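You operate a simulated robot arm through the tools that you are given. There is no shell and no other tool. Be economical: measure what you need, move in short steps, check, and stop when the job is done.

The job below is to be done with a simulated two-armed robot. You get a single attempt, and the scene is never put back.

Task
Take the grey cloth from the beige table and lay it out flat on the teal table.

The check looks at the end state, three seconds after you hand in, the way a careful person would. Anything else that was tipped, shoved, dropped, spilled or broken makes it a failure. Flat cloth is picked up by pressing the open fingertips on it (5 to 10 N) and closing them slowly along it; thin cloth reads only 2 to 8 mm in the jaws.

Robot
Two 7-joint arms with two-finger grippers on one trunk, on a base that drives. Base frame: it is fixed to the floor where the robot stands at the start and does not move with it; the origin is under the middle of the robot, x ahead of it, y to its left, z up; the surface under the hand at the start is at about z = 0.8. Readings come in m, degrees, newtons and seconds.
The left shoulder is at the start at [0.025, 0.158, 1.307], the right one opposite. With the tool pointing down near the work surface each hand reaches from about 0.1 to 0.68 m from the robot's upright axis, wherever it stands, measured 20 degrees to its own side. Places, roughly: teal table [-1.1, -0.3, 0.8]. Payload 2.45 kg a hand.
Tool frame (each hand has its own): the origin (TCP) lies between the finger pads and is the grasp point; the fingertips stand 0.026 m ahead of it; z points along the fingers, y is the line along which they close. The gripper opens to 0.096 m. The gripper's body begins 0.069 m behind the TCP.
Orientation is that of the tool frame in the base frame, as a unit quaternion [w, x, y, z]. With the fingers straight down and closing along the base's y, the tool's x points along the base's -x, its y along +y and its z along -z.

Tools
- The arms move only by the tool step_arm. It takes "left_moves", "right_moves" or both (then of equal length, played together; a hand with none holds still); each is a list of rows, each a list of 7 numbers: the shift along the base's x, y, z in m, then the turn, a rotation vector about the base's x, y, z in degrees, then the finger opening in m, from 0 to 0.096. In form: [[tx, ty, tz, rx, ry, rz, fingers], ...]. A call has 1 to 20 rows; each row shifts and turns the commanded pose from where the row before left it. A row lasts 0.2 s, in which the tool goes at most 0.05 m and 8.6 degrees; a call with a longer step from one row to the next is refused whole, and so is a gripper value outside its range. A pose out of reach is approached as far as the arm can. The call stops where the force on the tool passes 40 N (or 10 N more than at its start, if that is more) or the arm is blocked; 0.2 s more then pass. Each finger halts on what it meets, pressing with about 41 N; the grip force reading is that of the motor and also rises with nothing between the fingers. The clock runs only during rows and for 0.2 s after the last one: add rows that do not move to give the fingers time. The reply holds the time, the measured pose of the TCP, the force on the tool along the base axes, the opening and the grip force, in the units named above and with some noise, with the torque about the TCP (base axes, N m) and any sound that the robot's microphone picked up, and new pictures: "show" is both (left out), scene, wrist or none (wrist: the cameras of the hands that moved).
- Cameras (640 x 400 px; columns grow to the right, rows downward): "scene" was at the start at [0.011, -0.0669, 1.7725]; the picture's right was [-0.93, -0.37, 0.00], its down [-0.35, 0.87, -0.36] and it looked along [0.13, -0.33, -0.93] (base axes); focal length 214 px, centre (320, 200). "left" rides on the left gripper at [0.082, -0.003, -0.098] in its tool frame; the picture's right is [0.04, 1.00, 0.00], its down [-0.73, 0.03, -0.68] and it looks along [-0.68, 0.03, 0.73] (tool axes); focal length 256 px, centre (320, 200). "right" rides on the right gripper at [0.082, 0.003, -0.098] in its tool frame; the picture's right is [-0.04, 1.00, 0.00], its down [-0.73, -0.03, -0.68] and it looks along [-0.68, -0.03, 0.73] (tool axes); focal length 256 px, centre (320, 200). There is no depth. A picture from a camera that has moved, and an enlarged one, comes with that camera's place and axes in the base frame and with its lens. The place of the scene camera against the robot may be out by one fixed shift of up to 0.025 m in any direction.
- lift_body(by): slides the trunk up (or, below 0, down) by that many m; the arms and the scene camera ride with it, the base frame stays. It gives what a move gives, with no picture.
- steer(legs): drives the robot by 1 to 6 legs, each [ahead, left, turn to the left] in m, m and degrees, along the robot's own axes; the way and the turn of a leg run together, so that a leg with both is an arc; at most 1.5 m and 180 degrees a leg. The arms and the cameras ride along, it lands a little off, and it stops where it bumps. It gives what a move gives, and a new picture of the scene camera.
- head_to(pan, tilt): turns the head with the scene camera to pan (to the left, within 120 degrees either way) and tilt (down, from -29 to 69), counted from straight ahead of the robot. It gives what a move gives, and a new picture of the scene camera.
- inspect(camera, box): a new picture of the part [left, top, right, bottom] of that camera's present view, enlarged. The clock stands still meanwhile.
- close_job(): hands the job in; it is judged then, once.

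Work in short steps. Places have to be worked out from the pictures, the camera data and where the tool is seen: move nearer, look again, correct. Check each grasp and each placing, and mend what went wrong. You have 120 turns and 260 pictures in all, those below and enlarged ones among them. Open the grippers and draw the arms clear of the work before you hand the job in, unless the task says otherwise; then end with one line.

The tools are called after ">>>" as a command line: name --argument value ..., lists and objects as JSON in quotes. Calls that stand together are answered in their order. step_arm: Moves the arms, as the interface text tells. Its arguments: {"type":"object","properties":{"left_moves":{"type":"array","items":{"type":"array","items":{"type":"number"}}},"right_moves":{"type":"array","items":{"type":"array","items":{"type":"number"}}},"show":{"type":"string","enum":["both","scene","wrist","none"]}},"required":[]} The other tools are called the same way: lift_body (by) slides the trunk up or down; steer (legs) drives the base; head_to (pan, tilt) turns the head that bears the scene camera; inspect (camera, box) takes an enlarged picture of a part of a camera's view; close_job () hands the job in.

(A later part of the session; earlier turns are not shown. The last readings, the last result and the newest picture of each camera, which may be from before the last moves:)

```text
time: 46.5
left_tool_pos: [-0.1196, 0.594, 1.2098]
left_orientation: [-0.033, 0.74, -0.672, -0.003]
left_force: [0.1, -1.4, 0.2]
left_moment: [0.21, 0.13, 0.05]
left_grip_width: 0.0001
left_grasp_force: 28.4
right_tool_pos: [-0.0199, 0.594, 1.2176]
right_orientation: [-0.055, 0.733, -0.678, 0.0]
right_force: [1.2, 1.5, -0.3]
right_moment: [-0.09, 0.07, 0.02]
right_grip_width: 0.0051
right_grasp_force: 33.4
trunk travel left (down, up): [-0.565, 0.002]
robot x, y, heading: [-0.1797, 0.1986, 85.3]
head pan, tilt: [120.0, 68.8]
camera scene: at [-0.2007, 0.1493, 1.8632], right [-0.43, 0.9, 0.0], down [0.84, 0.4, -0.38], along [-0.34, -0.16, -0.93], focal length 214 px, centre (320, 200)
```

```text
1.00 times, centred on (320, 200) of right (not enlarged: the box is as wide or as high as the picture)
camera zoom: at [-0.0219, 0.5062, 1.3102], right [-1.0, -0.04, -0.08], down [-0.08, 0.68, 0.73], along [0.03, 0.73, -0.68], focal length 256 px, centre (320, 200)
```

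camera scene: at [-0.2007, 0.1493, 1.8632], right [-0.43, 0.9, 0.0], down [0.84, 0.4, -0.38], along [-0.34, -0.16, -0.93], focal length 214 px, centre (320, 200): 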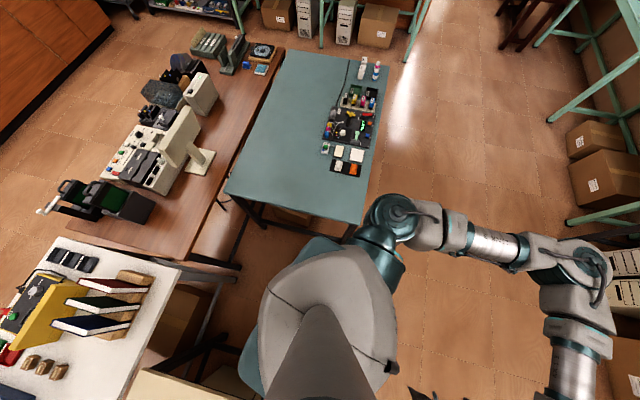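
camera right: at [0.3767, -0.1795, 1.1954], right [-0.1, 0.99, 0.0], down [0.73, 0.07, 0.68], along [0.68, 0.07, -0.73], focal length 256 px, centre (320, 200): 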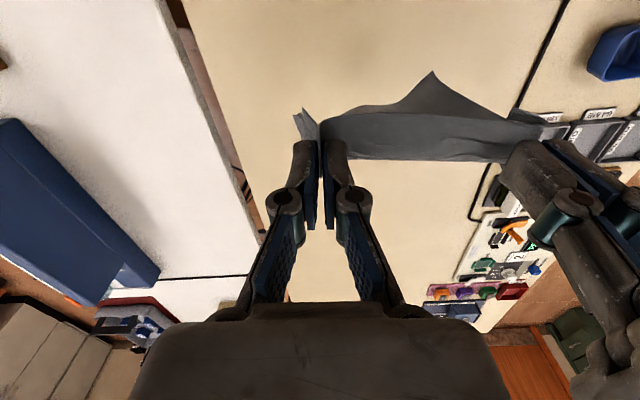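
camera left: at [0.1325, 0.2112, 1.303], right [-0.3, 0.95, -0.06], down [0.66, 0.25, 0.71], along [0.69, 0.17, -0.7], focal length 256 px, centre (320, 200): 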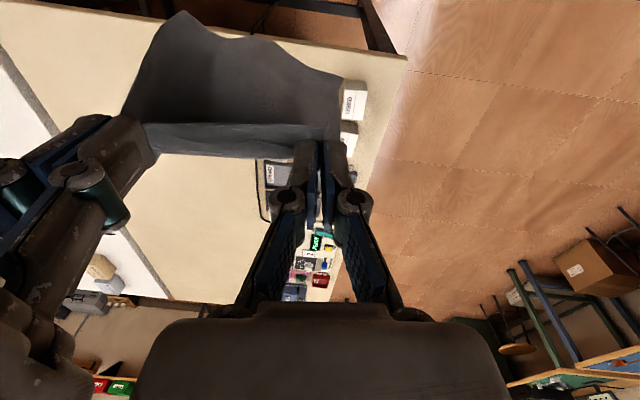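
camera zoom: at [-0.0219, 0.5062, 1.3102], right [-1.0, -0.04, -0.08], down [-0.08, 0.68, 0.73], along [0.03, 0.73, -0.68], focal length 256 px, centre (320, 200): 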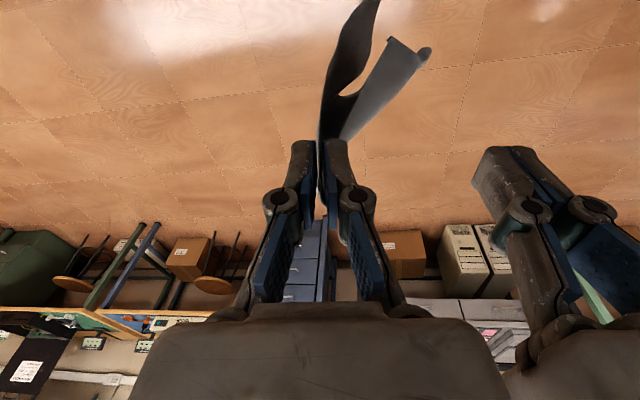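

The left corner slipped out; the right hand still holds its corner. I carry on with the right hand only, and will lay the cloth by dragging it on the teal table then regrasp to straighten. Continue turning.

>>> steer --legs '[[0, 0, 50]]'

>>> steer --legs '[[0, 0, 54]]'

>>> head_to --pan 0 --tilt 60

```text
time: 49.1
left_tool_pos: [-0.484, 0.4495, 1.2112]
left_orientation: [-0.05, 0.954, -0.294, -0.008]
left_force: [-2.2, 0.6, -0.5]
left_moment: [0.01, -0.16, 0.0]
left_grip_width: 0.0
left_grasp_force: 28.3
right_tool_pos: [-0.4192, 0.5253, 1.2258]
right_orientation: [-0.071, 0.951, -0.301, -0.015]
right_force: [-0.3, -2.3, 0.2]
right_moment: [0.21, -0.06, -0.02]
right_grip_width: 0.0009
right_grasp_force: 30.7
trunk travel left (down, up): [-0.565, 0.002]
robot x, y, heading: [-0.1845, 0.1929, 135.2]
head pan, tilt: [120.0, 68.8]
camera scene: at [-0.2321, 0.0695, 1.8593], right [-0.97, 0.26, -0.02], down [0.25, 0.91, -0.33], along [-0.07, -0.33, -0.94], focal length 214 px, centre (320, 200)
```

scene: 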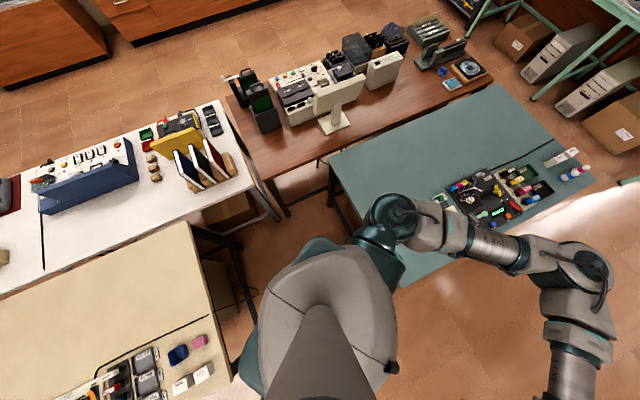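

```text
time: 51.9
left_tool_pos: [-0.5659, 0.1042, 1.2151]
left_orientation: [-0.037, 0.984, 0.169, -0.03]
left_force: [-1.5, -0.5, -0.3]
left_moment: [0.04, -0.1, -0.03]
left_grip_width: 0.0002
left_grasp_force: 28.4
right_tool_pos: [-0.5869, 0.2005, 1.2268]
right_orientation: [-0.052, 0.984, 0.163, -0.048]
right_force: [1.4, -2.1, 0.1]
right_moment: [0.14, 0.12, 0.0]
right_grip_width: 0.0008
right_grasp_force: 31.2
trunk travel left (down, up): [-0.565, 0.002]
robot x, y, heading: [-0.1808, 0.1857, -171.1]
head pan, tilt: [120.0, 68.8]
camera scene: at [-0.1246, 0.0953, 1.8611], right [-0.78, -0.63, -0.01], down [-0.59, 0.73, -0.35], along [0.23, -0.26, -0.94], focal length 214 px, centre (320, 200)
```

scene: 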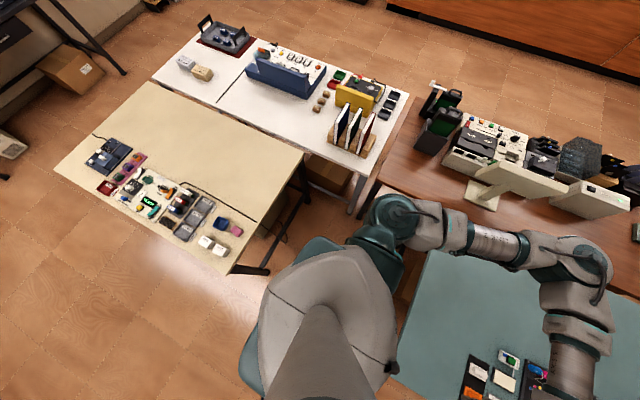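

```text
time: 53.9
left_tool_pos: [-0.5622, 0.0857, 1.2139]
left_orientation: [-0.041, 0.984, 0.171, -0.031]
left_force: [-1.7, -1.5, 0.3]
left_moment: [0.1, -0.12, -0.01]
left_grip_width: 0.0
left_grasp_force: 28.4
right_tool_pos: [-0.5821, 0.1849, 1.2273]
right_orientation: [-0.056, 0.983, 0.166, -0.049]
right_force: [1.1, -1.4, 0.4]
right_moment: [0.05, 0.08, -0.02]
right_grip_width: 0.0008
right_grasp_force: 30.6
trunk travel left (down, up): [-0.565, 0.002]
robot x, y, heading: [-0.185, 0.1803, -171.0]
head pan, tilt: [0.0, 60.0]
camera scene: at [-0.2258, 0.1122, 1.871], right [-0.16, 0.99, 0.03], down [0.85, 0.15, -0.5], along [-0.49, -0.06, -0.87], focal length 214 px, centre (320, 200)
```

scene: 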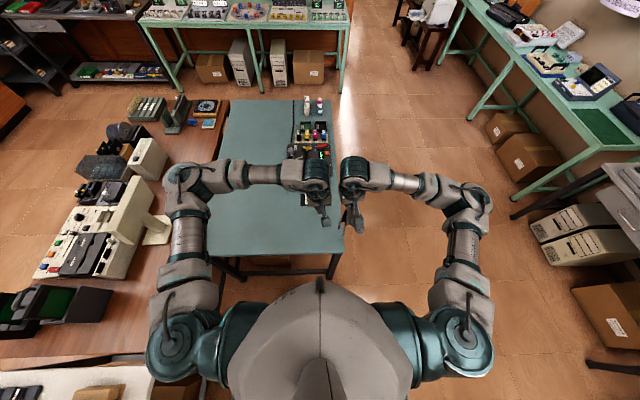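

Facing the teal table now (near edge x≈-0.45 at y=-0.3; free area y<-0.15). I strafe left in two short legs toward the free side.

>>> steer --legs '[[0, 0.12, 0]]'

```text
time: 55.7
left_tool_pos: [-0.5369, 0.0288, 1.2146]
left_orientation: [-0.027, 0.985, 0.165, -0.037]
left_force: [0.2, -0.7, -3.3]
left_moment: [0.11, 0.07, 0.01]
left_grip_width: 0.0
left_grasp_force: 28.4
right_tool_pos: [-0.5695, 0.1269, 1.2269]
right_orientation: [-0.059, 0.986, 0.144, -0.06]
right_force: [-1.0, -0.2, -2.7]
right_moment: [0.04, -0.08, 0.01]
right_grip_width: 0.0009
right_grasp_force: 30.3
trunk travel left (down, up): [-0.565, 0.002]
robot x, y, heading: [-0.168, 0.0706, -170.5]
head pan, tilt: [0.0, 60.0]
stopped in leg 1: the robot was blocked; the commanded pose is now the measured one
camera scene: at [-0.2401, 0.1112, 1.8687], right [-0.16, 0.99, -0.03], down [0.86, 0.12, -0.49], along [-0.48, -0.11, -0.87], focal length 214 px, centre (320, 200)
```

scene: 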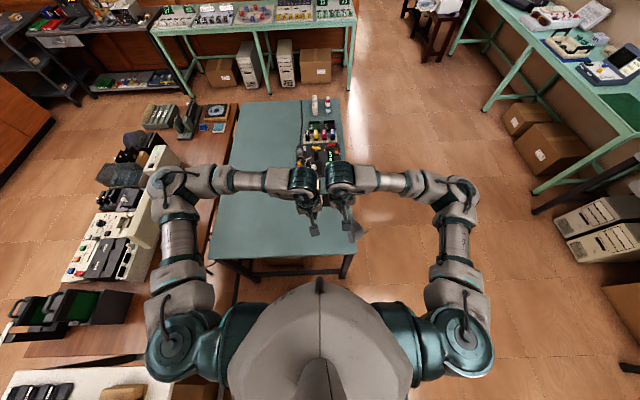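

Hands nearly touch each other (and the robot rocks again). I move the empty left hand away from the right hand while it settles.

>>> step_arm --left_moves '[[0.01, -0.03, 0, 0, 0, 0, 0.02], [0.01, -0.03, 0, 0, 0, 0, 0.03], [0.01, -0.03, 0, 0, 0, 0, 0.034], [0.0, -0.02, 0, 0, 0, 0, 0.034], [0, 0, 0, 0, 0, 0, 0.034], [0, 0, 0, 0, 0, 0, 0.034], [0, 0, 0, 0, 0, 0, 0.034], [0, 0, 0, 0, 0, 0, 0.034], [0, 0, 0, 0, 0, 0, 0.034], [0, 0, 0, 0, 0, 0, 0.034], [0, 0, 0, 0, 0, 0, 0.034], [0, 0, 0, 0, 0, 0, 0.034], [0, 0, 0, 0, 0, 0, 0.034], [0, 0, 0, 0, 0, 0, 0.034], [0, 0, 0, 0, 0, 0, 0.034], [0, 0, 0, 0, 0, 0, 0.034], [0, 0, 0, 0, 0, 0, 0.034], [0, 0, 0, 0, 0, 0, 0.034], [0, 0, 0, 0, 0, 0, 0.034], [0, 0, 0, 0, 0, 0, 0.034]]'

```text
time: 57.0
left_tool_pos: [-0.476, -0.1906, 1.2141]
left_orientation: [-0.058, 0.98, 0.183, -0.046]
left_force: [0.5, -2.3, -0.4]
left_moment: [0.14, 0.02, 0.0]
left_grip_width: 0.0339
left_grasp_force: 0.2
right_tool_pos: [-0.5232, 0.0136, 1.2432]
right_orientation: [-0.082, 0.978, 0.178, -0.068]
right_force: [1.6, -1.4, 1.2]
right_moment: [0.06, 0.14, 0.0]
right_grip_width: 0.0009
right_grasp_force: 30.7
trunk travel left (down, up): [-0.565, 0.002]
robot x, y, heading: [-0.1664, 0.0578, -170.5]
head pan, tilt: [0.0, 60.0]
stopped in row 6 (left hand): the arm was blocked; the commanded pose is now the measured one
camera scene: at [-0.1914, -0.0518, 1.8695], right [-0.16, 0.98, 0.05], down [0.85, 0.17, -0.5], along [-0.5, -0.04, -0.86], focal length 214 px, centre (320, 200)
camera left: at [-0.3904, -0.1669, 1.3055], right [0.39, -0.91, -0.13], down [-0.59, -0.36, 0.72], along [-0.7, -0.2, -0.68], focal length 256 px, centre (320, 200)
```

scene: 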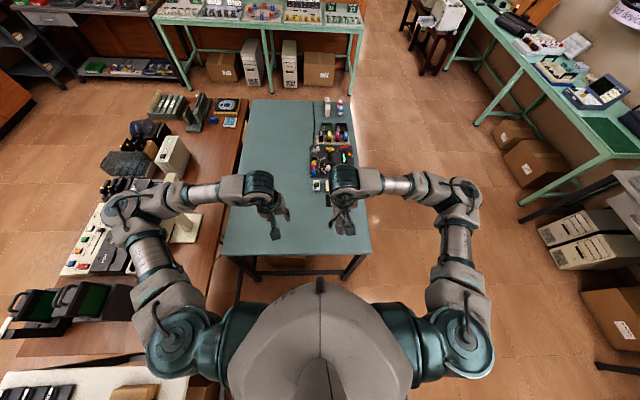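
left: 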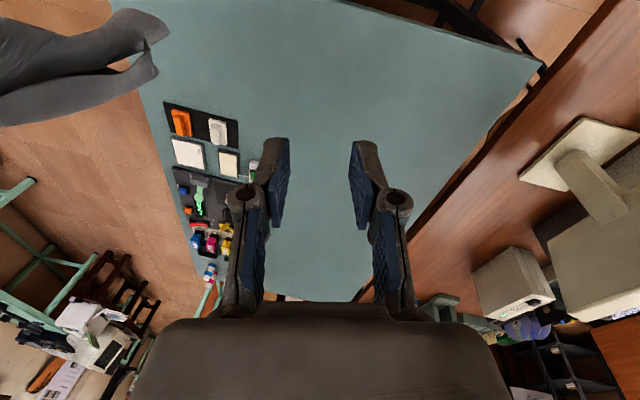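

The robot still rocks; I wait for it to settle, without moving.

>>> step_arm --right_moves '[[0, 0, 0, 0, 0, 0, 0], [0, 0, 0, 0, 0, 0, 0], [0, 0, 0, 0, 0, 0, 0], [0, 0, 0, 0, 0, 0, 0], [0, 0, 0, 0, 0, 0, 0], [0, 0, 0, 0, 0, 0, 0], [0, 0, 0, 0, 0, 0, 0], [0, 0, 0, 0, 0, 0, 0], [0, 0, 0, 0, 0, 0, 0], [0, 0, 0, 0, 0, 0, 0], [0, 0, 0, 0, 0, 0, 0], [0, 0, 0, 0, 0, 0, 0], [0, 0, 0, 0, 0, 0, 0], [0, 0, 0, 0, 0, 0, 0], [0, 0, 0, 0, 0, 0, 0], [0, 0, 0, 0, 0, 0, 0], [0, 0, 0, 0, 0, 0, 0], [0, 0, 0, 0, 0, 0, 0], [0, 0, 0, 0, 0, 0, 0], [0, 0, 0, 0, 0, 0, 0]]' --show "none"

>>> step_arm --right_moves '[[0, 0, 0, 0, 0, 0, 0], [0, 0, 0, 0, 0, 0, 0], [0, 0, 0, 0, 0, 0, 0], [0, 0, 0, 0, 0, 0, 0], [0, 0, 0, 0, 0, 0, 0], [0, 0, 0, 0, 0, 0, 0], [0, 0, 0, 0, 0, 0, 0], [0, 0, 0, 0, 0, 0, 0], [0, 0, 0, 0, 0, 0, 0], [0, 0, 0, 0, 0, 0, 0], [0, 0, 0, 0, 0, 0, 0], [0, 0, 0, 0, 0, 0, 0], [0, 0, 0, 0, 0, 0, 0], [0, 0, 0, 0, 0, 0, 0], [0, 0, 0, 0, 0, 0, 0], [0, 0, 0, 0, 0, 0, 0], [0, 0, 0, 0, 0, 0, 0], [0, 0, 0, 0, 0, 0, 0], [0, 0, 0, 0, 0, 0, 0], [0, 0, 0, 0, 0, 0, 0]]' --show "none"

>>> step_arm --right_moves '[[0, 0, 0, 0, 0, 0, 0], [0, 0, 0, 0, 0, 0, 0], [0, 0, 0, 0, 0, 0, 0], [0, 0, 0, 0, 0, 0, 0], [0, 0, 0, 0, 0, 0, 0], [0, 0, 0, 0, 0, 0, 0], [0, 0, 0, 0, 0, 0, 0], [0, 0, 0, 0, 0, 0, 0], [0, 0, 0, 0, 0, 0, 0], [0, 0, 0, 0, 0, 0, 0], [0, 0, 0, 0, 0, 0, 0], [0, 0, 0, 0, 0, 0, 0], [0, 0, 0, 0, 0, 0, 0], [0, 0, 0, 0, 0, 0, 0], [0, 0, 0, 0, 0, 0, 0], [0, 0, 0, 0, 0, 0, 0], [0, 0, 0, 0, 0, 0, 0], [0, 0, 0, 0, 0, 0, 0], [0, 0, 0, 0, 0, 0, 0], [0, 0, 0, 0, 0, 0, 0]]'

```text
time: 61.4
left_tool_pos: [-0.4961, -0.0792, 1.2271]
left_orientation: [-0.013, 0.983, 0.176, -0.048]
left_force: [0.9, 1.5, 1.6]
left_moment: [-0.11, 0.03, -0.01]
left_grip_width: 0.0339
left_grasp_force: 0.0
right_tool_pos: [-0.541, 0.1266, 1.2368]
right_orientation: [-0.04, 0.982, 0.17, -0.068]
right_force: [-1.0, 1.5, -0.2]
right_moment: [-0.14, -0.07, -0.01]
right_grip_width: 0.001
right_grasp_force: 30.5
trunk travel left (down, up): [-0.565, 0.002]
robot x, y, heading: [-0.163, 0.0611, -171.2]
head pan, tilt: [0.0, 60.0]
stopped in row 20 (right hand): the arm was blocked; the commanded pose is now the measured one
```

```text
time: 65.8
left_tool_pos: [-0.4934, -0.0828, 1.2264]
left_orientation: [-0.019, 0.983, 0.176, -0.048]
left_force: [0.9, -0.3, 0.0]
left_moment: [-0.07, 0.04, 0.0]
left_grip_width: 0.0339
left_grasp_force: 0.1
right_tool_pos: [-0.5398, 0.1232, 1.2369]
right_orientation: [-0.045, 0.982, 0.17, -0.069]
right_force: [-0.4, 0.3, 1.6]
right_moment: [-0.03, -0.05, -0.02]
right_grip_width: 0.0009
right_grasp_force: 30.1
trunk travel left (down, up): [-0.565, 0.002]
robot x, y, heading: [-0.165, 0.0665, -170.8]
head pan, tilt: [0.0, 60.0]
stopped in row 20 (right hand): the arm was blocked; the commanded pose is now the measured one
```

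```text
time: 70.2
left_tool_pos: [-0.4833, -0.1496, 1.223]
left_orientation: [-0.038, 0.982, 0.181, -0.048]
left_force: [0.1, -1.1, -1.0]
left_moment: [-0.03, -0.01, 0.01]
left_grip_width: 0.0342
left_grasp_force: 0.0
right_tool_pos: [-0.5273, 0.0567, 1.2424]
right_orientation: [-0.064, 0.98, 0.173, -0.069]
right_force: [1.1, 0.1, -0.2]
right_moment: [-0.01, 0.08, 0.01]
right_grip_width: 0.001
right_grasp_force: 30.3
trunk travel left (down, up): [-0.565, 0.002]
robot x, y, heading: [-0.1634, 0.0519, -171.3]
head pan, tilt: [0.0, 60.0]
stopped in row 20 (right hand): the arm was blocked; the commanded pose is now the measured one
camera scene: at [-0.2065, -0.0346, 1.8695], right [-0.16, 0.99, 0.04], down [0.86, 0.15, -0.49], along [-0.49, -0.04, -0.87], focal length 214 px, centre (320, 200)
camera right: at [-0.4341, 0.0728, 1.3302], right [0.29, -0.94, -0.14], down [-0.59, -0.3, 0.75], along [-0.76, -0.14, -0.64], focal length 256 px, centre (320, 200)
```

scene: 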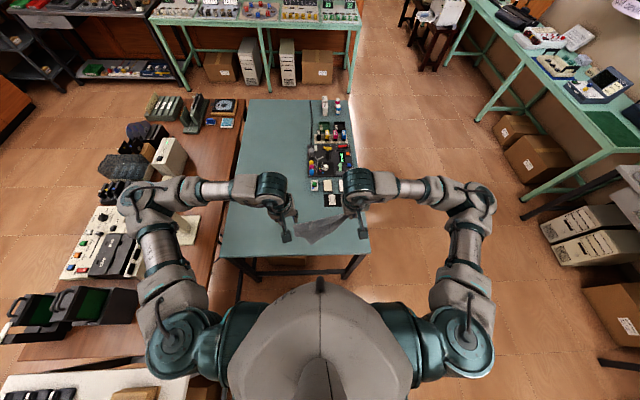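
right: 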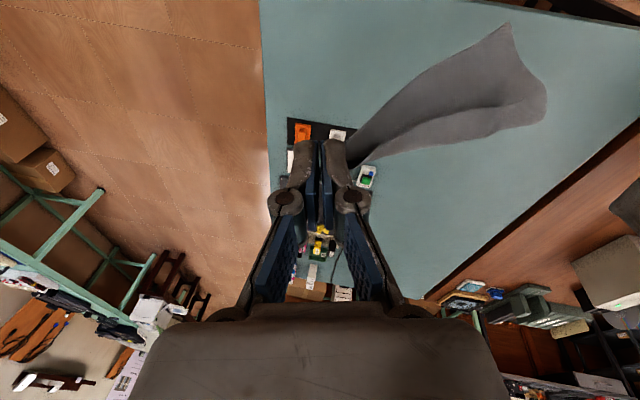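

Rocking is decaying slowly and the cloth is hanging over the teal table. I lower the trunk to steady the robot.

>>> lift_body --by -0.09

>>> head_to --pan 0 --tilt 62

>>> head_to --pan 0 --tilt 60

```text
time: 71.4
left_tool_pos: [-0.494, -0.0725, 1.141]
left_orientation: [-0.013, 0.983, 0.176, -0.051]
left_force: [0.2, 1.3, -0.3]
left_moment: [-0.1, 0.01, 0.0]
left_grip_width: 0.0342
left_grasp_force: 0.0
right_tool_pos: [-0.5394, 0.1341, 1.1488]
right_orientation: [-0.038, 0.982, 0.17, -0.07]
right_force: [-2.1, 1.9, -0.6]
right_moment: [-0.11, -0.11, -0.02]
right_grip_width: 0.0008
right_grasp_force: 30.1
trunk travel left (down, up): [-0.475, 0.092]
robot x, y, heading: [-0.1671, 0.0653, -171.1]
head pan, tilt: [0.0, 60.0]
```

```text
time: 72.0
left_tool_pos: [-0.4819, -0.1601, 1.1301]
left_orientation: [-0.041, 0.981, 0.182, -0.048]
left_force: [0.1, -2.2, -0.5]
left_moment: [0.19, -0.05, 0.0]
left_grip_width: 0.034
left_grasp_force: 0.1
right_tool_pos: [-0.5249, 0.0454, 1.1519]
right_orientation: [-0.067, 0.98, 0.174, -0.069]
right_force: [0.6, -2.0, -0.4]
right_moment: [0.08, 0.01, -0.01]
right_grip_width: 0.0009
right_grasp_force: 31.0
trunk travel left (down, up): [-0.475, 0.092]
robot x, y, heading: [-0.1626, 0.0485, -171.2]
head pan, tilt: [0.0, 62.0]
camera scene: at [-0.2053, -0.0397, 1.7776], right [-0.15, 0.99, 0.04], down [0.87, 0.16, -0.47], along [-0.47, -0.04, -0.88], focal length 214 px, centre (320, 200)
```

scene: 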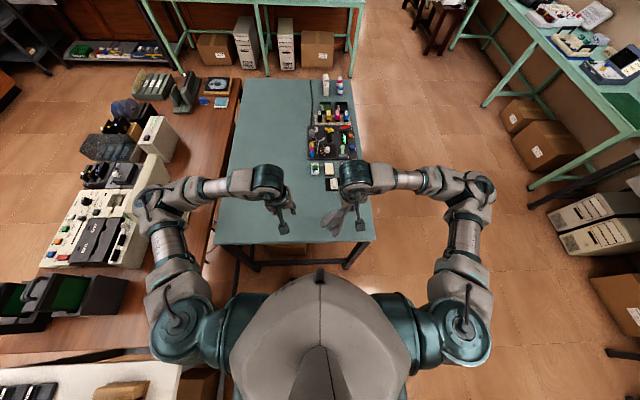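

```text
time: 72.7
left_tool_pos: [-0.4867, -0.1112, 1.1367]
left_orientation: [-0.024, 0.983, 0.178, -0.05]
left_force: [0.3, 1.5, 0.0]
left_moment: [-0.03, -0.01, -0.03]
left_grip_width: 0.0339
left_grasp_force: 0.1
right_tool_pos: [-0.5332, 0.0933, 1.151]
right_orientation: [-0.05, 0.982, 0.171, -0.069]
right_force: [-0.3, 0.8, 0.0]
right_moment: [-0.03, -0.02, -0.02]
right_grip_width: 0.0008
right_grasp_force: 30.8
trunk travel left (down, up): [-0.475, 0.092]
robot x, y, heading: [-0.166, 0.0578, -171.0]
head pan, tilt: [0.0, 60.0]
camera scene: at [-0.2256, 0.0785, 1.7811], right [-0.15, 0.99, -0.02], down [0.86, 0.12, -0.5], along [-0.49, -0.1, -0.87], focal length 214 px, centre (320, 200)
```

scene: 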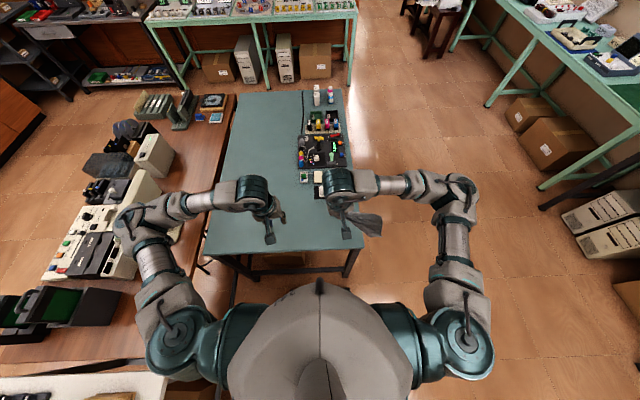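

The rocking is just lightly-damped sway excited by strafing, not contact. Instead of strafing more, I turn 25° left to face the free part of the table.

>>> steer --legs '[[0, 0, 13]]'

>>> steer --legs '[[0, 0, 12]]'

```text
time: 73.8
left_tool_pos: [-0.4223, -0.2274, 1.1311]
left_orientation: [-0.037, 0.955, 0.291, -0.053]
left_force: [0.4, -3.3, 0.3]
left_moment: [0.21, 0.02, -0.02]
left_grip_width: 0.0341
left_grasp_force: 0.0
right_tool_pos: [-0.5117, -0.0374, 1.1538]
right_orientation: [-0.06, 0.954, 0.284, -0.078]
right_force: [2.0, -1.9, -0.2]
right_moment: [0.14, 0.11, 0.02]
right_grip_width: 0.0008
right_grasp_force: 30.5
trunk travel left (down, up): [-0.475, 0.092]
robot x, y, heading: [-0.1661, 0.0461, -158.5]
head pan, tilt: [0.0, 60.0]
camera scene: at [-0.1883, -0.0378, 1.7808], right [-0.37, 0.93, 0.04], down [0.8, 0.34, -0.5], along [-0.47, -0.16, -0.87], focal length 214 px, centre (320, 200)
```

scene: 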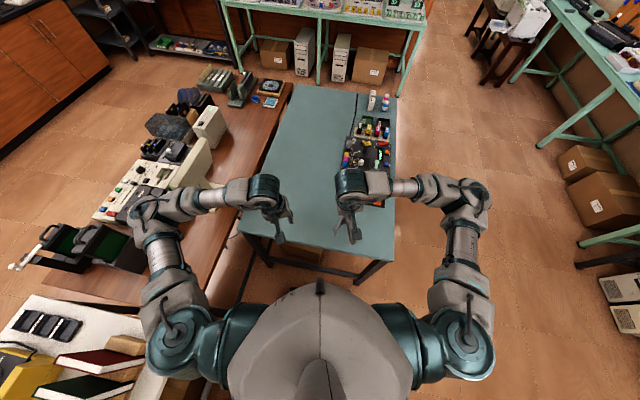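

```text
time: 75.0
left_tool_pos: [-0.3864, -0.2315, 1.1383]
left_orientation: [-0.009, 0.92, 0.387, -0.056]
left_force: [-0.2, -0.9, 0.1]
left_moment: [-0.05, 0.0, 0.03]
left_grip_width: 0.0339
left_grasp_force: 0.1
right_tool_pos: [-0.5146, -0.061, 1.1517]
right_orientation: [-0.03, 0.92, 0.381, -0.08]
right_force: [0.3, 0.6, 0.2]
right_moment: [-0.02, -0.02, -0.03]
right_grip_width: 0.0009
right_grasp_force: 30.0
trunk travel left (down, up): [-0.475, 0.092]
robot x, y, heading: [-0.165, 0.0515, -146.8]
head pan, tilt: [0.0, 60.0]
camera scene: at [-0.2003, -0.0013, 1.7818], right [-0.56, 0.83, 0.01], down [0.72, 0.49, -0.5], along [-0.42, -0.27, -0.87], focal length 214 px, centre (320, 200)
```

scene: 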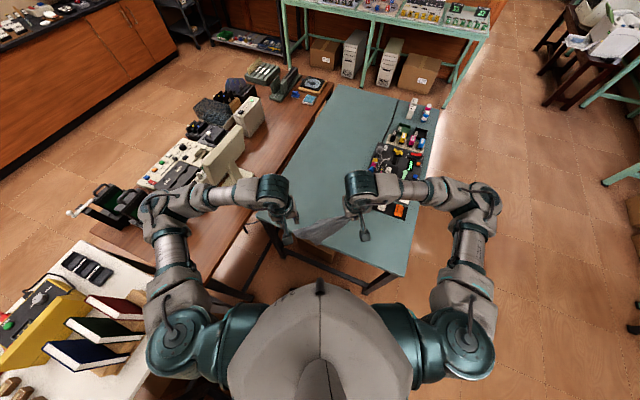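

I drive 6 cm forward to get the free zone well within reach, then let it settle.

>>> steer --legs '[[0.06, 0, 0]]'

>>> head_to --pan 0 --tilt 64

>>> inspect --camera "right" --box '[0, 0, 640, 400]'

>>> inspect --camera "left" --box '[0, 0, 640, 400]'

```text
time: 76.0
left_tool_pos: [-0.4459, -0.2338, 1.1454]
left_orientation: [0.004, 0.921, 0.386, -0.058]
left_force: [-0.1, 0.7, 0.1]
left_moment: [-0.03, 0.01, -0.02]
left_grip_width: 0.0339
left_grasp_force: 0.0
right_tool_pos: [-0.5705, -0.0653, 1.152]
right_orientation: [-0.02, 0.921, 0.379, -0.083]
right_force: [-0.4, 0.3, -0.5]
right_moment: [0.01, -0.09, 0.03]
right_grip_width: 0.0009
right_grasp_force: 30.2
trunk travel left (down, up): [-0.475, 0.092]
robot x, y, heading: [-0.2166, 0.0246, -146.4]
head pan, tilt: [0.0, 60.0]
camera scene: at [-0.2498, -0.016, 1.7824], right [-0.56, 0.83, 0.0], down [0.72, 0.48, -0.5], along [-0.42, -0.28, -0.86], focal length 214 px, centre (320, 200)
```

scene: 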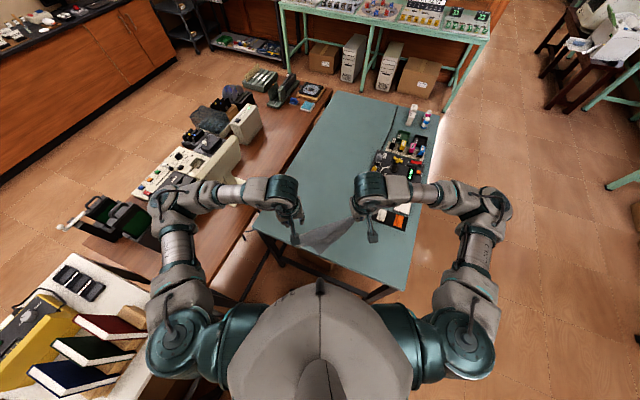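

```text
time: 76.6
left_tool_pos: [-0.4438, -0.2509, 1.1421]
left_orientation: [-0.003, 0.921, 0.386, -0.057]
left_force: [0.4, -1.2, 0.0]
left_moment: [0.07, 0.01, -0.01]
left_grip_width: 0.0339
left_grasp_force: 0.0
right_tool_pos: [-0.5698, -0.0823, 1.1527]
right_orientation: [-0.025, 0.92, 0.382, -0.081]
right_force: [0.5, 0.3, 0.7]
right_moment: [0.06, 0.04, -0.01]
right_grip_width: 0.0008
right_grasp_force: 30.3
trunk travel left (down, up): [-0.475, 0.092]
robot x, y, heading: [-0.2195, 0.0189, -146.3]
head pan, tilt: [0.0, 64.0]
camera scene: at [-0.2396, -0.0495, 1.777], right [-0.56, 0.83, 0.02], down [0.74, 0.51, -0.44], along [-0.37, -0.23, -0.9], focal length 214 px, centre (320, 200)
```

scene: 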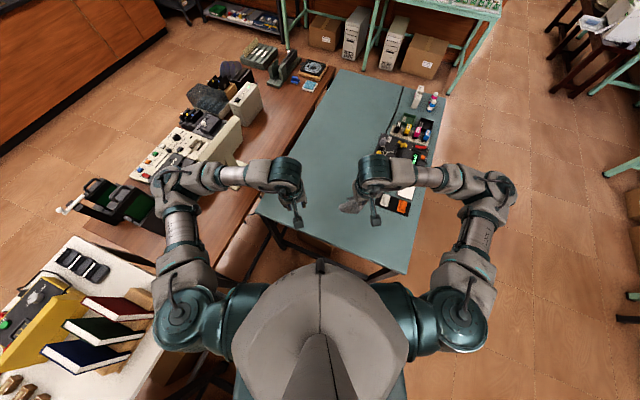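

```text
1.00 times, centred on (320, 200) of right (not enlarged: the box is as wide or as high as the picture)
camera zoom: at [-0.4934, -0.024, 1.2404], right [0.67, -0.74, -0.1], down [-0.42, -0.49, 0.77], along [-0.62, -0.47, -0.63], focal length 256 px, centre (320, 200)
```

zoom: 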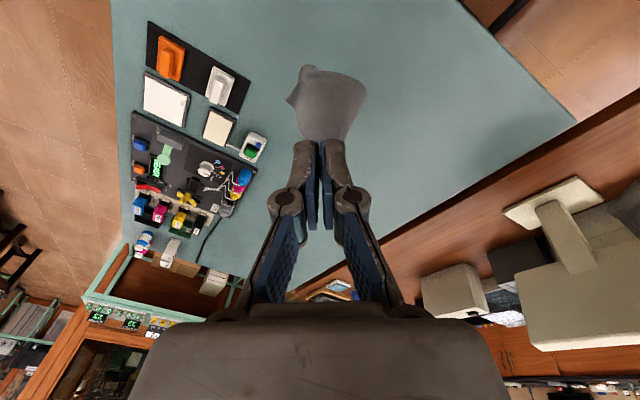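

```text
1.00 times, centred on (320, 200) of left (not enlarged: the box is as wide or as high as the picture)
camera zoom: at [-0.3786, -0.1876, 1.2308], right [0.74, -0.67, -0.05], down [-0.42, -0.52, 0.75], along [-0.53, -0.53, -0.66], focal length 256 px, centre (320, 200)
```

zoom: 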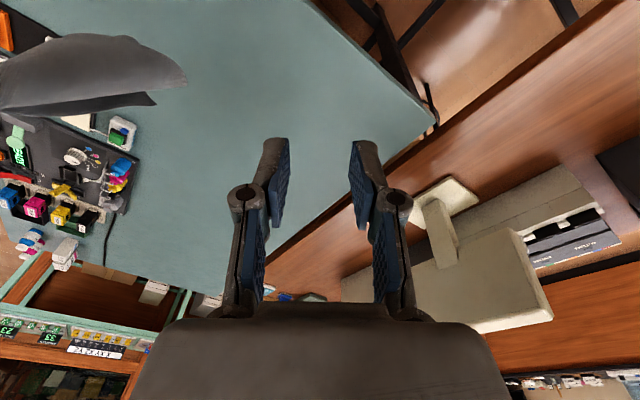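

Both hands are over the free zone, cloth hanging from the right hand. I straighten the right tool's ~10° tilt, position it and lower until the cloth tip nearly touches; the left hand is straightened and kept aside.

>>> step_arm --right_moves '[[-0.017, 0, 0, 0.3, -3.2, 0, 0], [-0.017, 0, -0.01, 0.3, -3.2, 0, 0], [-0.017, 0, -0.02, 0.3, -3.2, 0, 0], [0, 0, -0.02, 0, 0, 0, 0], [0, 0, 0, 0, 0, 0, 0], [0, 0, 0, 0, 0, 0, 0], [0, 0, 0, 0, 0, 0, 0], [0, 0, 0, 0, 0, 0, 0], [0, 0, 0, 0, 0, 0, 0], [0, 0, 0, 0, 0, 0, 0]]' --left_moves '[[0.01, -0.01, 0.02, 0.7, -2, 0, 0.034], [0.01, -0.01, 0.02, 0.7, -2, 0, 0.034], [0.01, -0.01, 0.02, 0.7, -2, 0, 0.034], [0, 0, 0, 0, 0, 0, 0.034], [0, 0, 0, 0, 0, 0, 0.034], [0, 0, 0, 0, 0, 0, 0.034], [0, 0, 0, 0, 0, 0, 0.034], [0, 0, 0, 0, 0, 0, 0.034], [0, 0, 0, 0, 0, 0, 0.034], [0, 0, 0, 0, 0, 0, 0.034]]'

```text
time: 78.8
left_tool_pos: [-0.4214, -0.2655, 1.2043]
left_orientation: [0.008, 0.923, 0.385, -0.001]
left_force: [-1.3, -0.5, -0.3]
left_moment: [-0.03, 0.01, -0.03]
left_grip_width: 0.0341
left_grasp_force: 0.0
right_tool_pos: [-0.6284, -0.0644, 1.1031]
right_orientation: [0.005, 0.925, 0.379, 0.0]
right_force: [0.0, 0.3, -0.6]
right_moment: [0.0, 0.02, 0.0]
right_grip_width: 0.0012
right_grasp_force: 30.7
trunk travel left (down, up): [-0.475, 0.092]
robot x, y, heading: [-0.2173, 0.0223, -146.3]
head pan, tilt: [0.0, 64.0]
camera scene: at [-0.2583, -0.0184, 1.7778], right [-0.55, 0.83, 0.0], down [0.75, 0.5, -0.43], along [-0.36, -0.24, -0.9], focal length 214 px, centre (320, 200)
camera right: at [-0.5678, -0.0068, 1.2026], right [0.67, -0.74, 0.01], down [-0.55, -0.49, 0.68], along [-0.5, -0.46, -0.73], focal length 256 px, centre (320, 200)
camera left: at [-0.3665, -0.2036, 1.3013], right [0.74, -0.67, 0.01], down [-0.5, -0.53, 0.68], along [-0.46, -0.51, -0.73], focal length 256 px, centre (320, 200)
```

scene: 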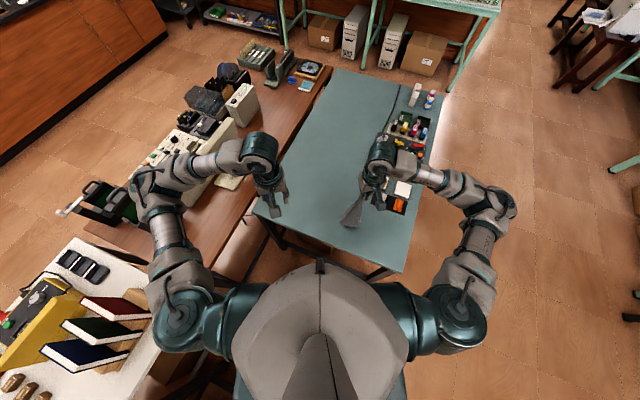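
right: 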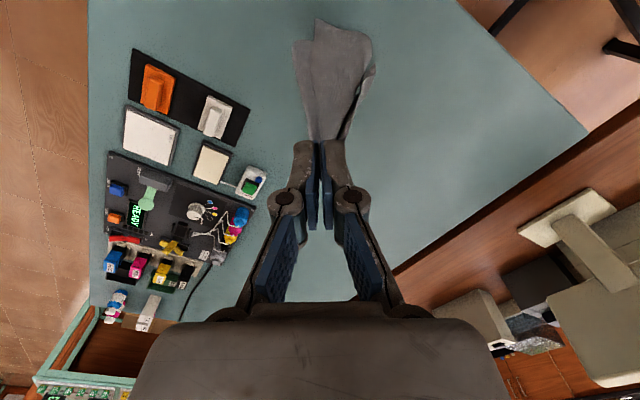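
left: 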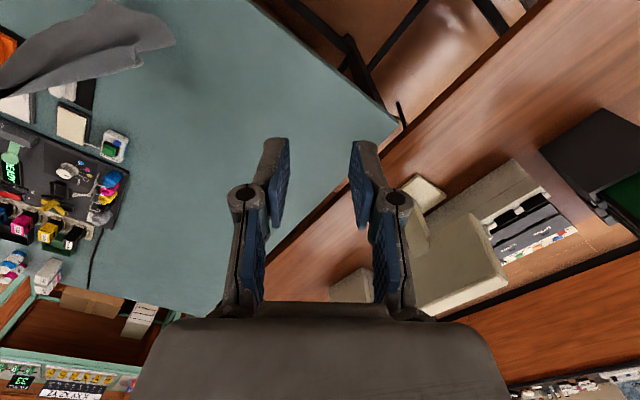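

Steadier now. I lay the cloth by lowering the right hand while drawing it along -y.

>>> step_arm --right_moves '[[0, -0.02, -0.02, 0, 0, 0, 0], [0, -0.035, -0.02, 0, 0, 0, 0], [0, -0.04, -0.025, 0, 0, 0, 0], [0, -0.035, -0.03, 0, 0, 0, 0], [0, -0.03, -0.035, 0, 0, 0, 0], [0, -0.025, -0.04, 0, 0, 0, 0], [0, -0.02, -0.04, 0, 0, 0, 0], [0.005, -0.015, -0.03, 0, 0, 0, 0], [0, -0.01, -0.02, 0, 0, 0, 0], [0, 0, 0, 0, 0, 0, 0], [0, 0, 0, 0, 0, 0, 0]]'

>>> inspect --camera "left" --box '[0, 0, 640, 400]'

```text
time: 81.2
left_tool_pos: [-0.421, -0.2653, 1.2042]
left_orientation: [0.008, 0.923, 0.386, -0.001]
left_force: [-0.1, -0.4, -0.8]
left_moment: [0.03, 0.0, -0.02]
left_grip_width: 0.0339
left_grasp_force: 0.1
right_tool_pos: [-0.6245, -0.2951, 0.8442]
right_orientation: [0.006, 0.925, 0.38, 0.001]
right_force: [-0.7, -0.5, 0.0]
right_moment: [0.02, 0.03, -0.05]
right_grip_width: 0.0007
right_grasp_force: 30.0
trunk travel left (down, up): [-0.475, 0.092]
robot x, y, heading: [-0.2191, 0.0243, -146.3]
head pan, tilt: [0.0, 64.0]
camera scene: at [-0.2586, -0.0208, 1.7779], right [-0.55, 0.83, 0.0], down [0.75, 0.5, -0.43], along [-0.36, -0.24, -0.9], focal length 214 px, centre (320, 200)
camera right: at [-0.5636, -0.2379, 0.9421], right [0.67, -0.74, 0.01], down [-0.55, -0.49, 0.68], along [-0.5, -0.46, -0.73], focal length 256 px, centre (320, 200)
```

scene: 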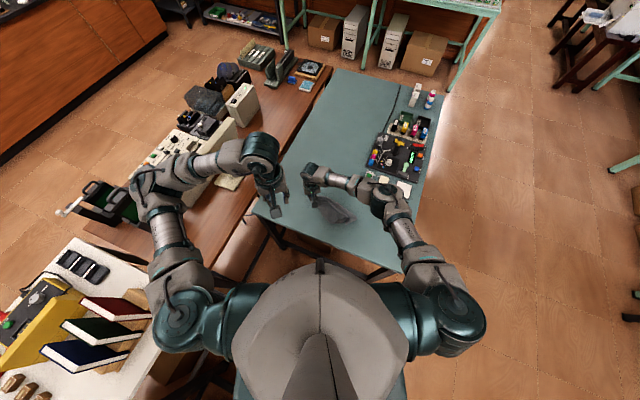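
right: 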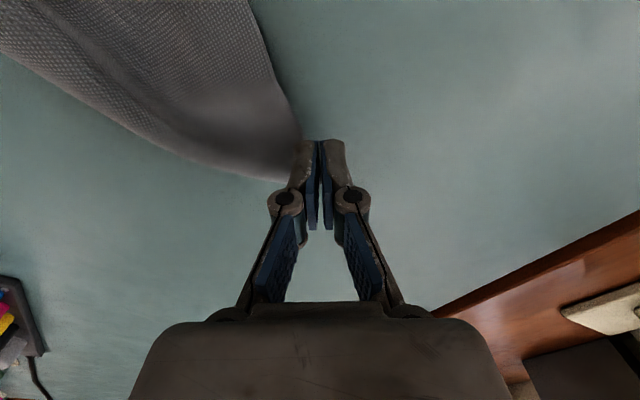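

```text
1.00 times, centred on (320, 200) of left (not enlarged: the box is as wide or as high as the picture)
camera zoom: at [-0.3668, -0.2036, 1.3015], right [0.74, -0.67, 0.01], down [-0.5, -0.53, 0.68], along [-0.46, -0.51, -0.73], focal length 256 px, centre (320, 200)
```

zoom: 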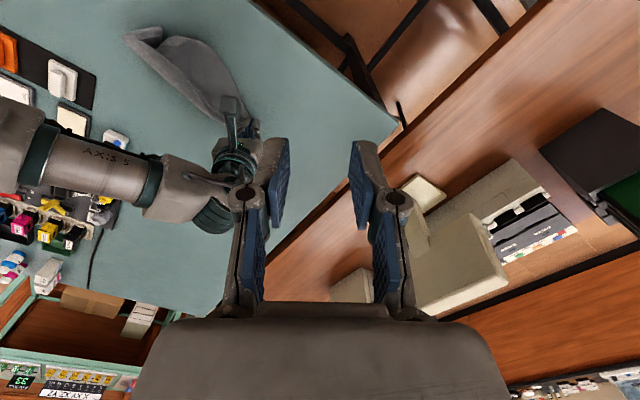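

The cloth is on the table, partly folded. I lower the last bit, release slowly, and retract the right hand to look.

>>> step_arm --right_moves '[[0, 0, -0.006, 0, 0, 0, 0], [0, 0, -0.004, 0, 0, 0, 0.005], [0, 0, 0, 0, 0, 0, 0.015], [0, 0, 0, 0, 0, 0, 0.025], [0, 0, 0, 0, 0, 0, 0.034], [0, 0, 0.01, 0, 0, 0, 0.034], [0, 0, 0.03, 0, 0, 0, 0.034], [0, 0, 0.05, 0, 0, 0, 0.034], [0, 0.0, 0.05, 0, 0, 0, 0.034], [0, 0.03, 0.03, 0, 0, 0, 0.034], [0, 0.045, 0, 0, 0, 0, 0.034], [0, 0.045, 0, 0, 0, 0, 0.034], [0, 0.045, 0, 0, 0, 0, 0.034], [0.02, 0.04, 0, 0, 0, 0, 0.034]]'

>>> inspect --camera "left" --box '[0, 0, 400, 250]'

```text
time: 84.2
left_tool_pos: [-0.4206, -0.2639, 1.205]
left_orientation: [0.008, 0.922, 0.386, -0.001]
left_force: [-0.3, 0.5, -0.2]
left_moment: [-0.02, 0.0, 0.0]
left_grip_width: 0.0337
left_grasp_force: 0.1
right_tool_pos: [-0.6017, -0.0888, 1.0023]
right_orientation: [0.006, 0.925, 0.38, 0.0]
right_force: [0.3, 0.1, -0.6]
right_moment: [-0.03, -0.02, -0.04]
right_grip_width: 0.0341
right_grasp_force: 0.0
trunk travel left (down, up): [-0.475, 0.092]
robot x, y, heading: [-0.2185, 0.0209, -146.6]
head pan, tilt: [0.0, 64.0]
camera scene: at [-0.2569, -0.0188, 1.7781], right [-0.55, 0.83, 0.0], down [0.75, 0.5, -0.44], along [-0.36, -0.24, -0.9], focal length 214 px, centre (320, 200)
camera right: at [-0.541, -0.0305, 1.1014], right [0.67, -0.74, 0.01], down [-0.54, -0.49, 0.68], along [-0.5, -0.47, -0.73], focal length 256 px, centre (320, 200)
```

scene: 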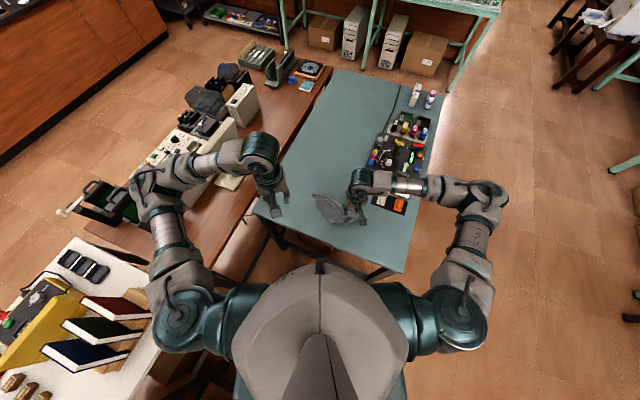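
right: 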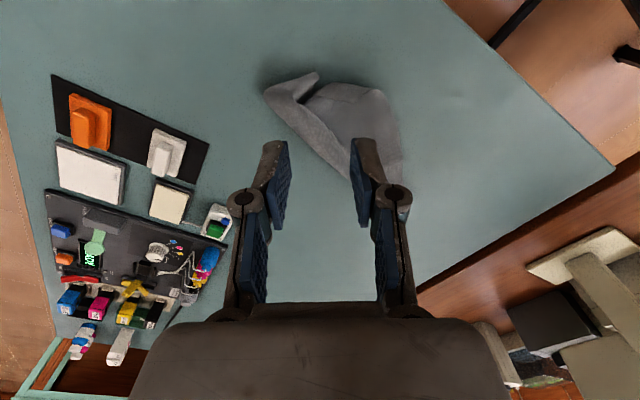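

```text
1.60 times, centred on (200, 125) of left
camera zoom: at [-0.366, -0.2025, 1.3019], right [0.74, -0.67, 0.01], down [-0.5, -0.53, 0.69], along [-0.46, -0.51, -0.73], focal length 410 px, centre (512, 320)
```

zoom: 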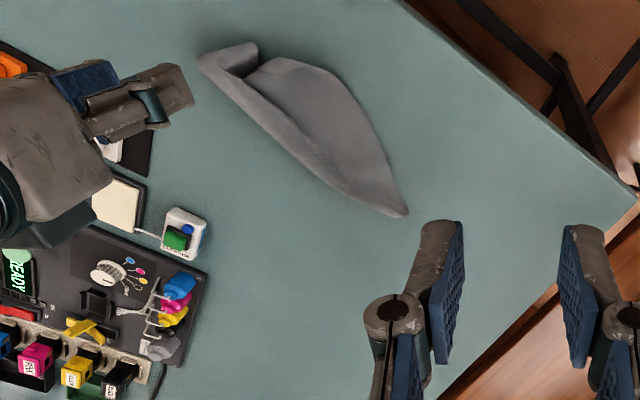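

The cloth lies curled. I pull the right hand back and look at it closely from the scene camera and left wrist.

>>> step_arm --right_moves '[[0.03, 0.03, 0.02, 0, 0, 0, 0.034], [0.03, 0.03, 0.02, 0, 0, 0, 0.034], [0.03, 0.03, 0, 0, 0, 0, 0.034], [0.03, 0.03, 0, 0, 0, 0, 0.034]]' --left_moves '[[0, 0.02, 0, 0, 0, 0, 0.034], [0, 0.03, -0.03, 0, 0, 0, 0.034], [0, 0.03, -0.03, 0, 0, 0, 0.034], [0, 0.02, -0.03, 0, 0, 0, 0.034]]' --show "wrist"

>>> inspect --camera "scene" --box '[260, 150, 420, 250]'

```text
time: 85.2
left_tool_pos: [-0.4209, -0.1685, 1.1141]
left_orientation: [0.006, 0.923, 0.386, -0.002]
left_force: [-1.4, 0.7, -0.4]
left_moment: [0.0, -0.03, -0.03]
left_grip_width: 0.0341
left_grasp_force: 0.1
right_tool_pos: [-0.5102, -0.0088, 1.0325]
right_orientation: [0.004, 0.925, 0.379, 0.0]
right_force: [0.0, -0.3, -0.4]
right_moment: [-0.01, 0.01, 0.02]
right_grip_width: 0.0342
right_grasp_force: 0.0
right hand out of reach, approached as far as the arm can: row 3, 4
trunk travel left (down, up): [-0.475, 0.092]
robot x, y, heading: [-0.2193, 0.0229, -146.1]
head pan, tilt: [0.0, 64.0]
camera right: at [-0.451, 0.0489, 1.1317], right [0.67, -0.74, 0.01], down [-0.55, -0.49, 0.68], along [-0.5, -0.46, -0.73], focal length 256 px, centre (320, 200)
camera left: at [-0.3657, -0.1058, 1.2112], right [0.74, -0.67, 0.01], down [-0.5, -0.53, 0.68], along [-0.45, -0.51, -0.73], focal length 256 px, centre (320, 200)
```

right: 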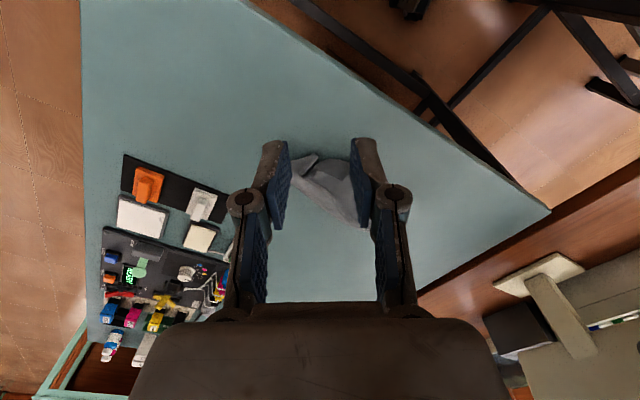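
left: 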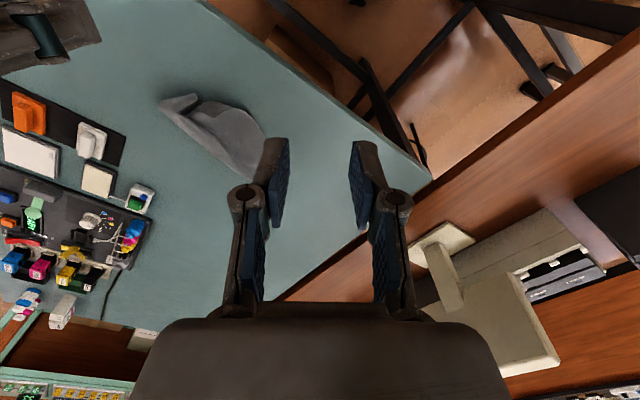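

```text
4.00 times, centred on (340, 200) of scene
camera zoom: at [-0.2578, -0.0219, 1.7779], right [-0.55, 0.83, 0.0], down [0.75, 0.5, -0.43], along [-0.36, -0.24, -0.9], focal length 858 px, centre (240, 200)
```

zoom: 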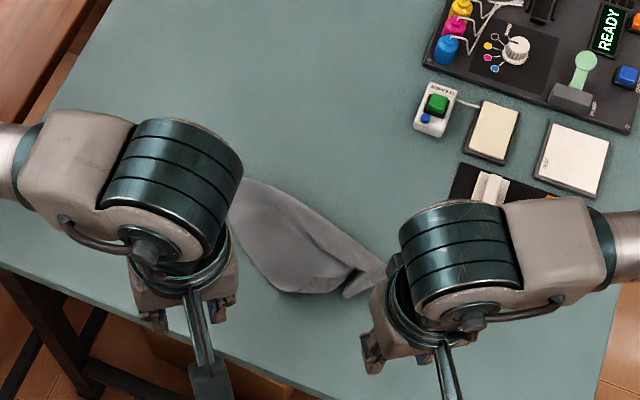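

I move the left hand out of the way for a clear view.

>>> step_arm --left_moves '[[0, -0.04, 0.02, 0, 0, 0, 0.034], [0.0, -0.04, 0.02, 0, 0, 0, 0.034], [0.01, -0.04, 0, 0, 0, 0, 0.034], [0.01, -0.03, 0, 0, 0, 0, 0.034]]' --right_moves '[[0, 0.03, 0, 0, 0, 0, 0.034], [0, 0.03, 0.02, 0, 0, 0, 0.034], [0, 0.03, 0.02, 0, 0, 0, 0.034], [0, 0.03, 0.02, 0, 0, 0, 0.034]]' --show "none"

>>> inspect --camera "scene" --box '[280, 165, 392, 235]'

>>> inspect --camera "left" --box '[80, 0, 320, 150]'

```text
time: 86.2
left_tool_pos: [-0.4017, -0.3158, 1.152]
left_orientation: [0.007, 0.923, 0.385, -0.002]
left_force: [-0.7, 0.2, -0.1]
left_moment: [0.01, 0.03, -0.01]
left_grip_width: 0.034
left_grasp_force: 0.1
right_tool_pos: [-0.578, 0.0487, 1.0745]
right_orientation: [0.005, 0.925, 0.38, 0.001]
right_force: [-0.1, 0.6, -0.3]
right_moment: [-0.05, -0.01, 0.0]
right_grip_width: 0.0338
right_grasp_force: 0.0
right hand out of reach, approached as far as the arm can: row 1, 2, 3, 4
trunk travel left (down, up): [-0.475, 0.092]
robot x, y, heading: [-0.2197, 0.0229, -146.5]
head pan, tilt: [0.0, 64.0]
```

```text
5.71 times, centred on (336, 200) of scene
camera zoom: at [-0.2533, -0.022, 1.7779], right [-0.55, 0.83, 0.01], down [0.75, 0.5, -0.44], along [-0.37, -0.24, -0.9], focal length 1226 px, centre (229, 200)
```

zoom: 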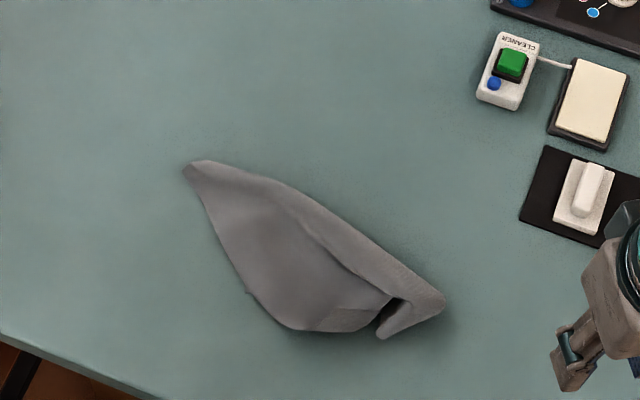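

```text
2.67 times, centred on (200, 75) of left
camera zoom: at [-0.3463, -0.2546, 1.2496], right [0.74, -0.68, 0.01], down [-0.5, -0.53, 0.69], along [-0.46, -0.51, -0.73], focal length 683 px, centre (640, 533)
```

zoom: 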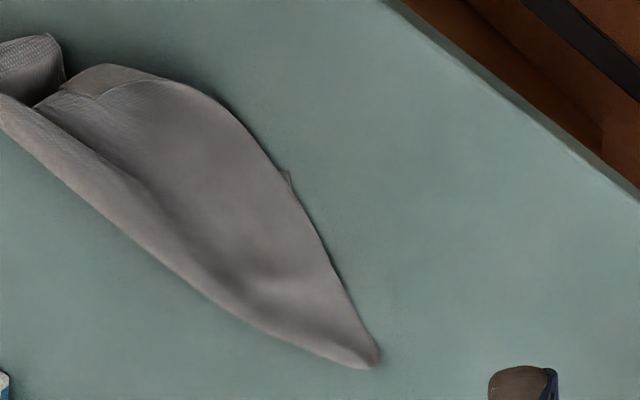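

Clear view: the cloth is folded along its C–A diagonal (fold line at x≈-0.67 running along y), with the open side toward the robot and the top layer's corner near (-0.585,-0.18). I'll pick the top layer lightly with the right hand and flip it over to the far side. First bring the right hand above.

>>> step_arm --right_moves '[[-0.02, -0.045, 0, 0, 0, 0, 0.034], [-0.02, -0.045, 0, 0, 0, 0, 0.034], [-0.02, -0.045, 0, 0, 0, 0, 0.034], [-0.02, -0.045, -0.01, 0, 0, 0, 0.034], [-0.02, -0.045, -0.01, 0, 0, 0, 0.034], [-0.02, -0.045, -0.01, 0, 0, 0, 0.034]]' --show "wrist"

```text
refused: row 4 steps farther than a row can; nothing moved
```

>>> step_arm --right_moves '[[-0.02, -0.043, 0, 0, 0, 0, 0.034], [-0.02, -0.043, 0, 0, 0, 0, 0.034], [-0.02, -0.043, 0, 0, 0, 0, 0.034], [-0.02, -0.043, -0.01, 0, 0, 0, 0.034], [-0.02, -0.043, -0.01, 0, 0, 0, 0.034], [-0.02, -0.043, -0.01, 0, 0, 0, 0.034]]' --show "wrist"

```text
time: 87.6
left_tool_pos: [-0.4032, -0.3181, 1.1508]
left_orientation: [0.006, 0.923, 0.385, -0.001]
left_force: [0.3, -0.4, 0.3]
left_moment: [0.05, 0.01, 0.02]
left_grip_width: 0.0341
left_grasp_force: 0.1
right_tool_pos: [-0.6991, -0.2111, 1.0435]
right_orientation: [0.005, 0.925, 0.38, 0.0]
right_force: [0.2, -0.2, -0.6]
right_moment: [0.02, -0.02, 0.0]
right_grip_width: 0.0341
right_grasp_force: 0.3
trunk travel left (down, up): [-0.475, 0.092]
robot x, y, heading: [-0.2192, 0.0226, -146.3]
head pan, tilt: [0.0, 64.0]
camera right: at [-0.6383, -0.1542, 1.1417], right [0.67, -0.74, 0.01], down [-0.55, -0.49, 0.68], along [-0.5, -0.46, -0.73], focal length 256 px, centre (320, 200)
```

right: 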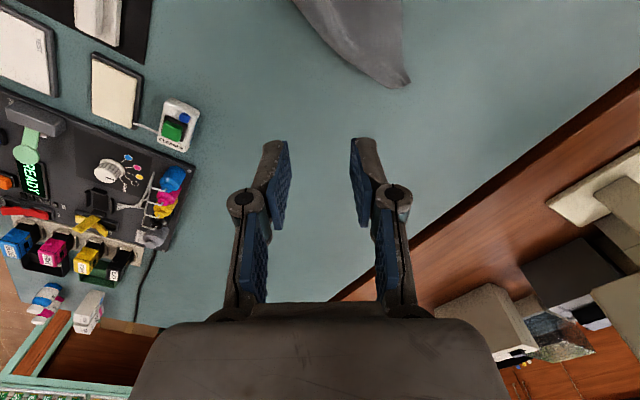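

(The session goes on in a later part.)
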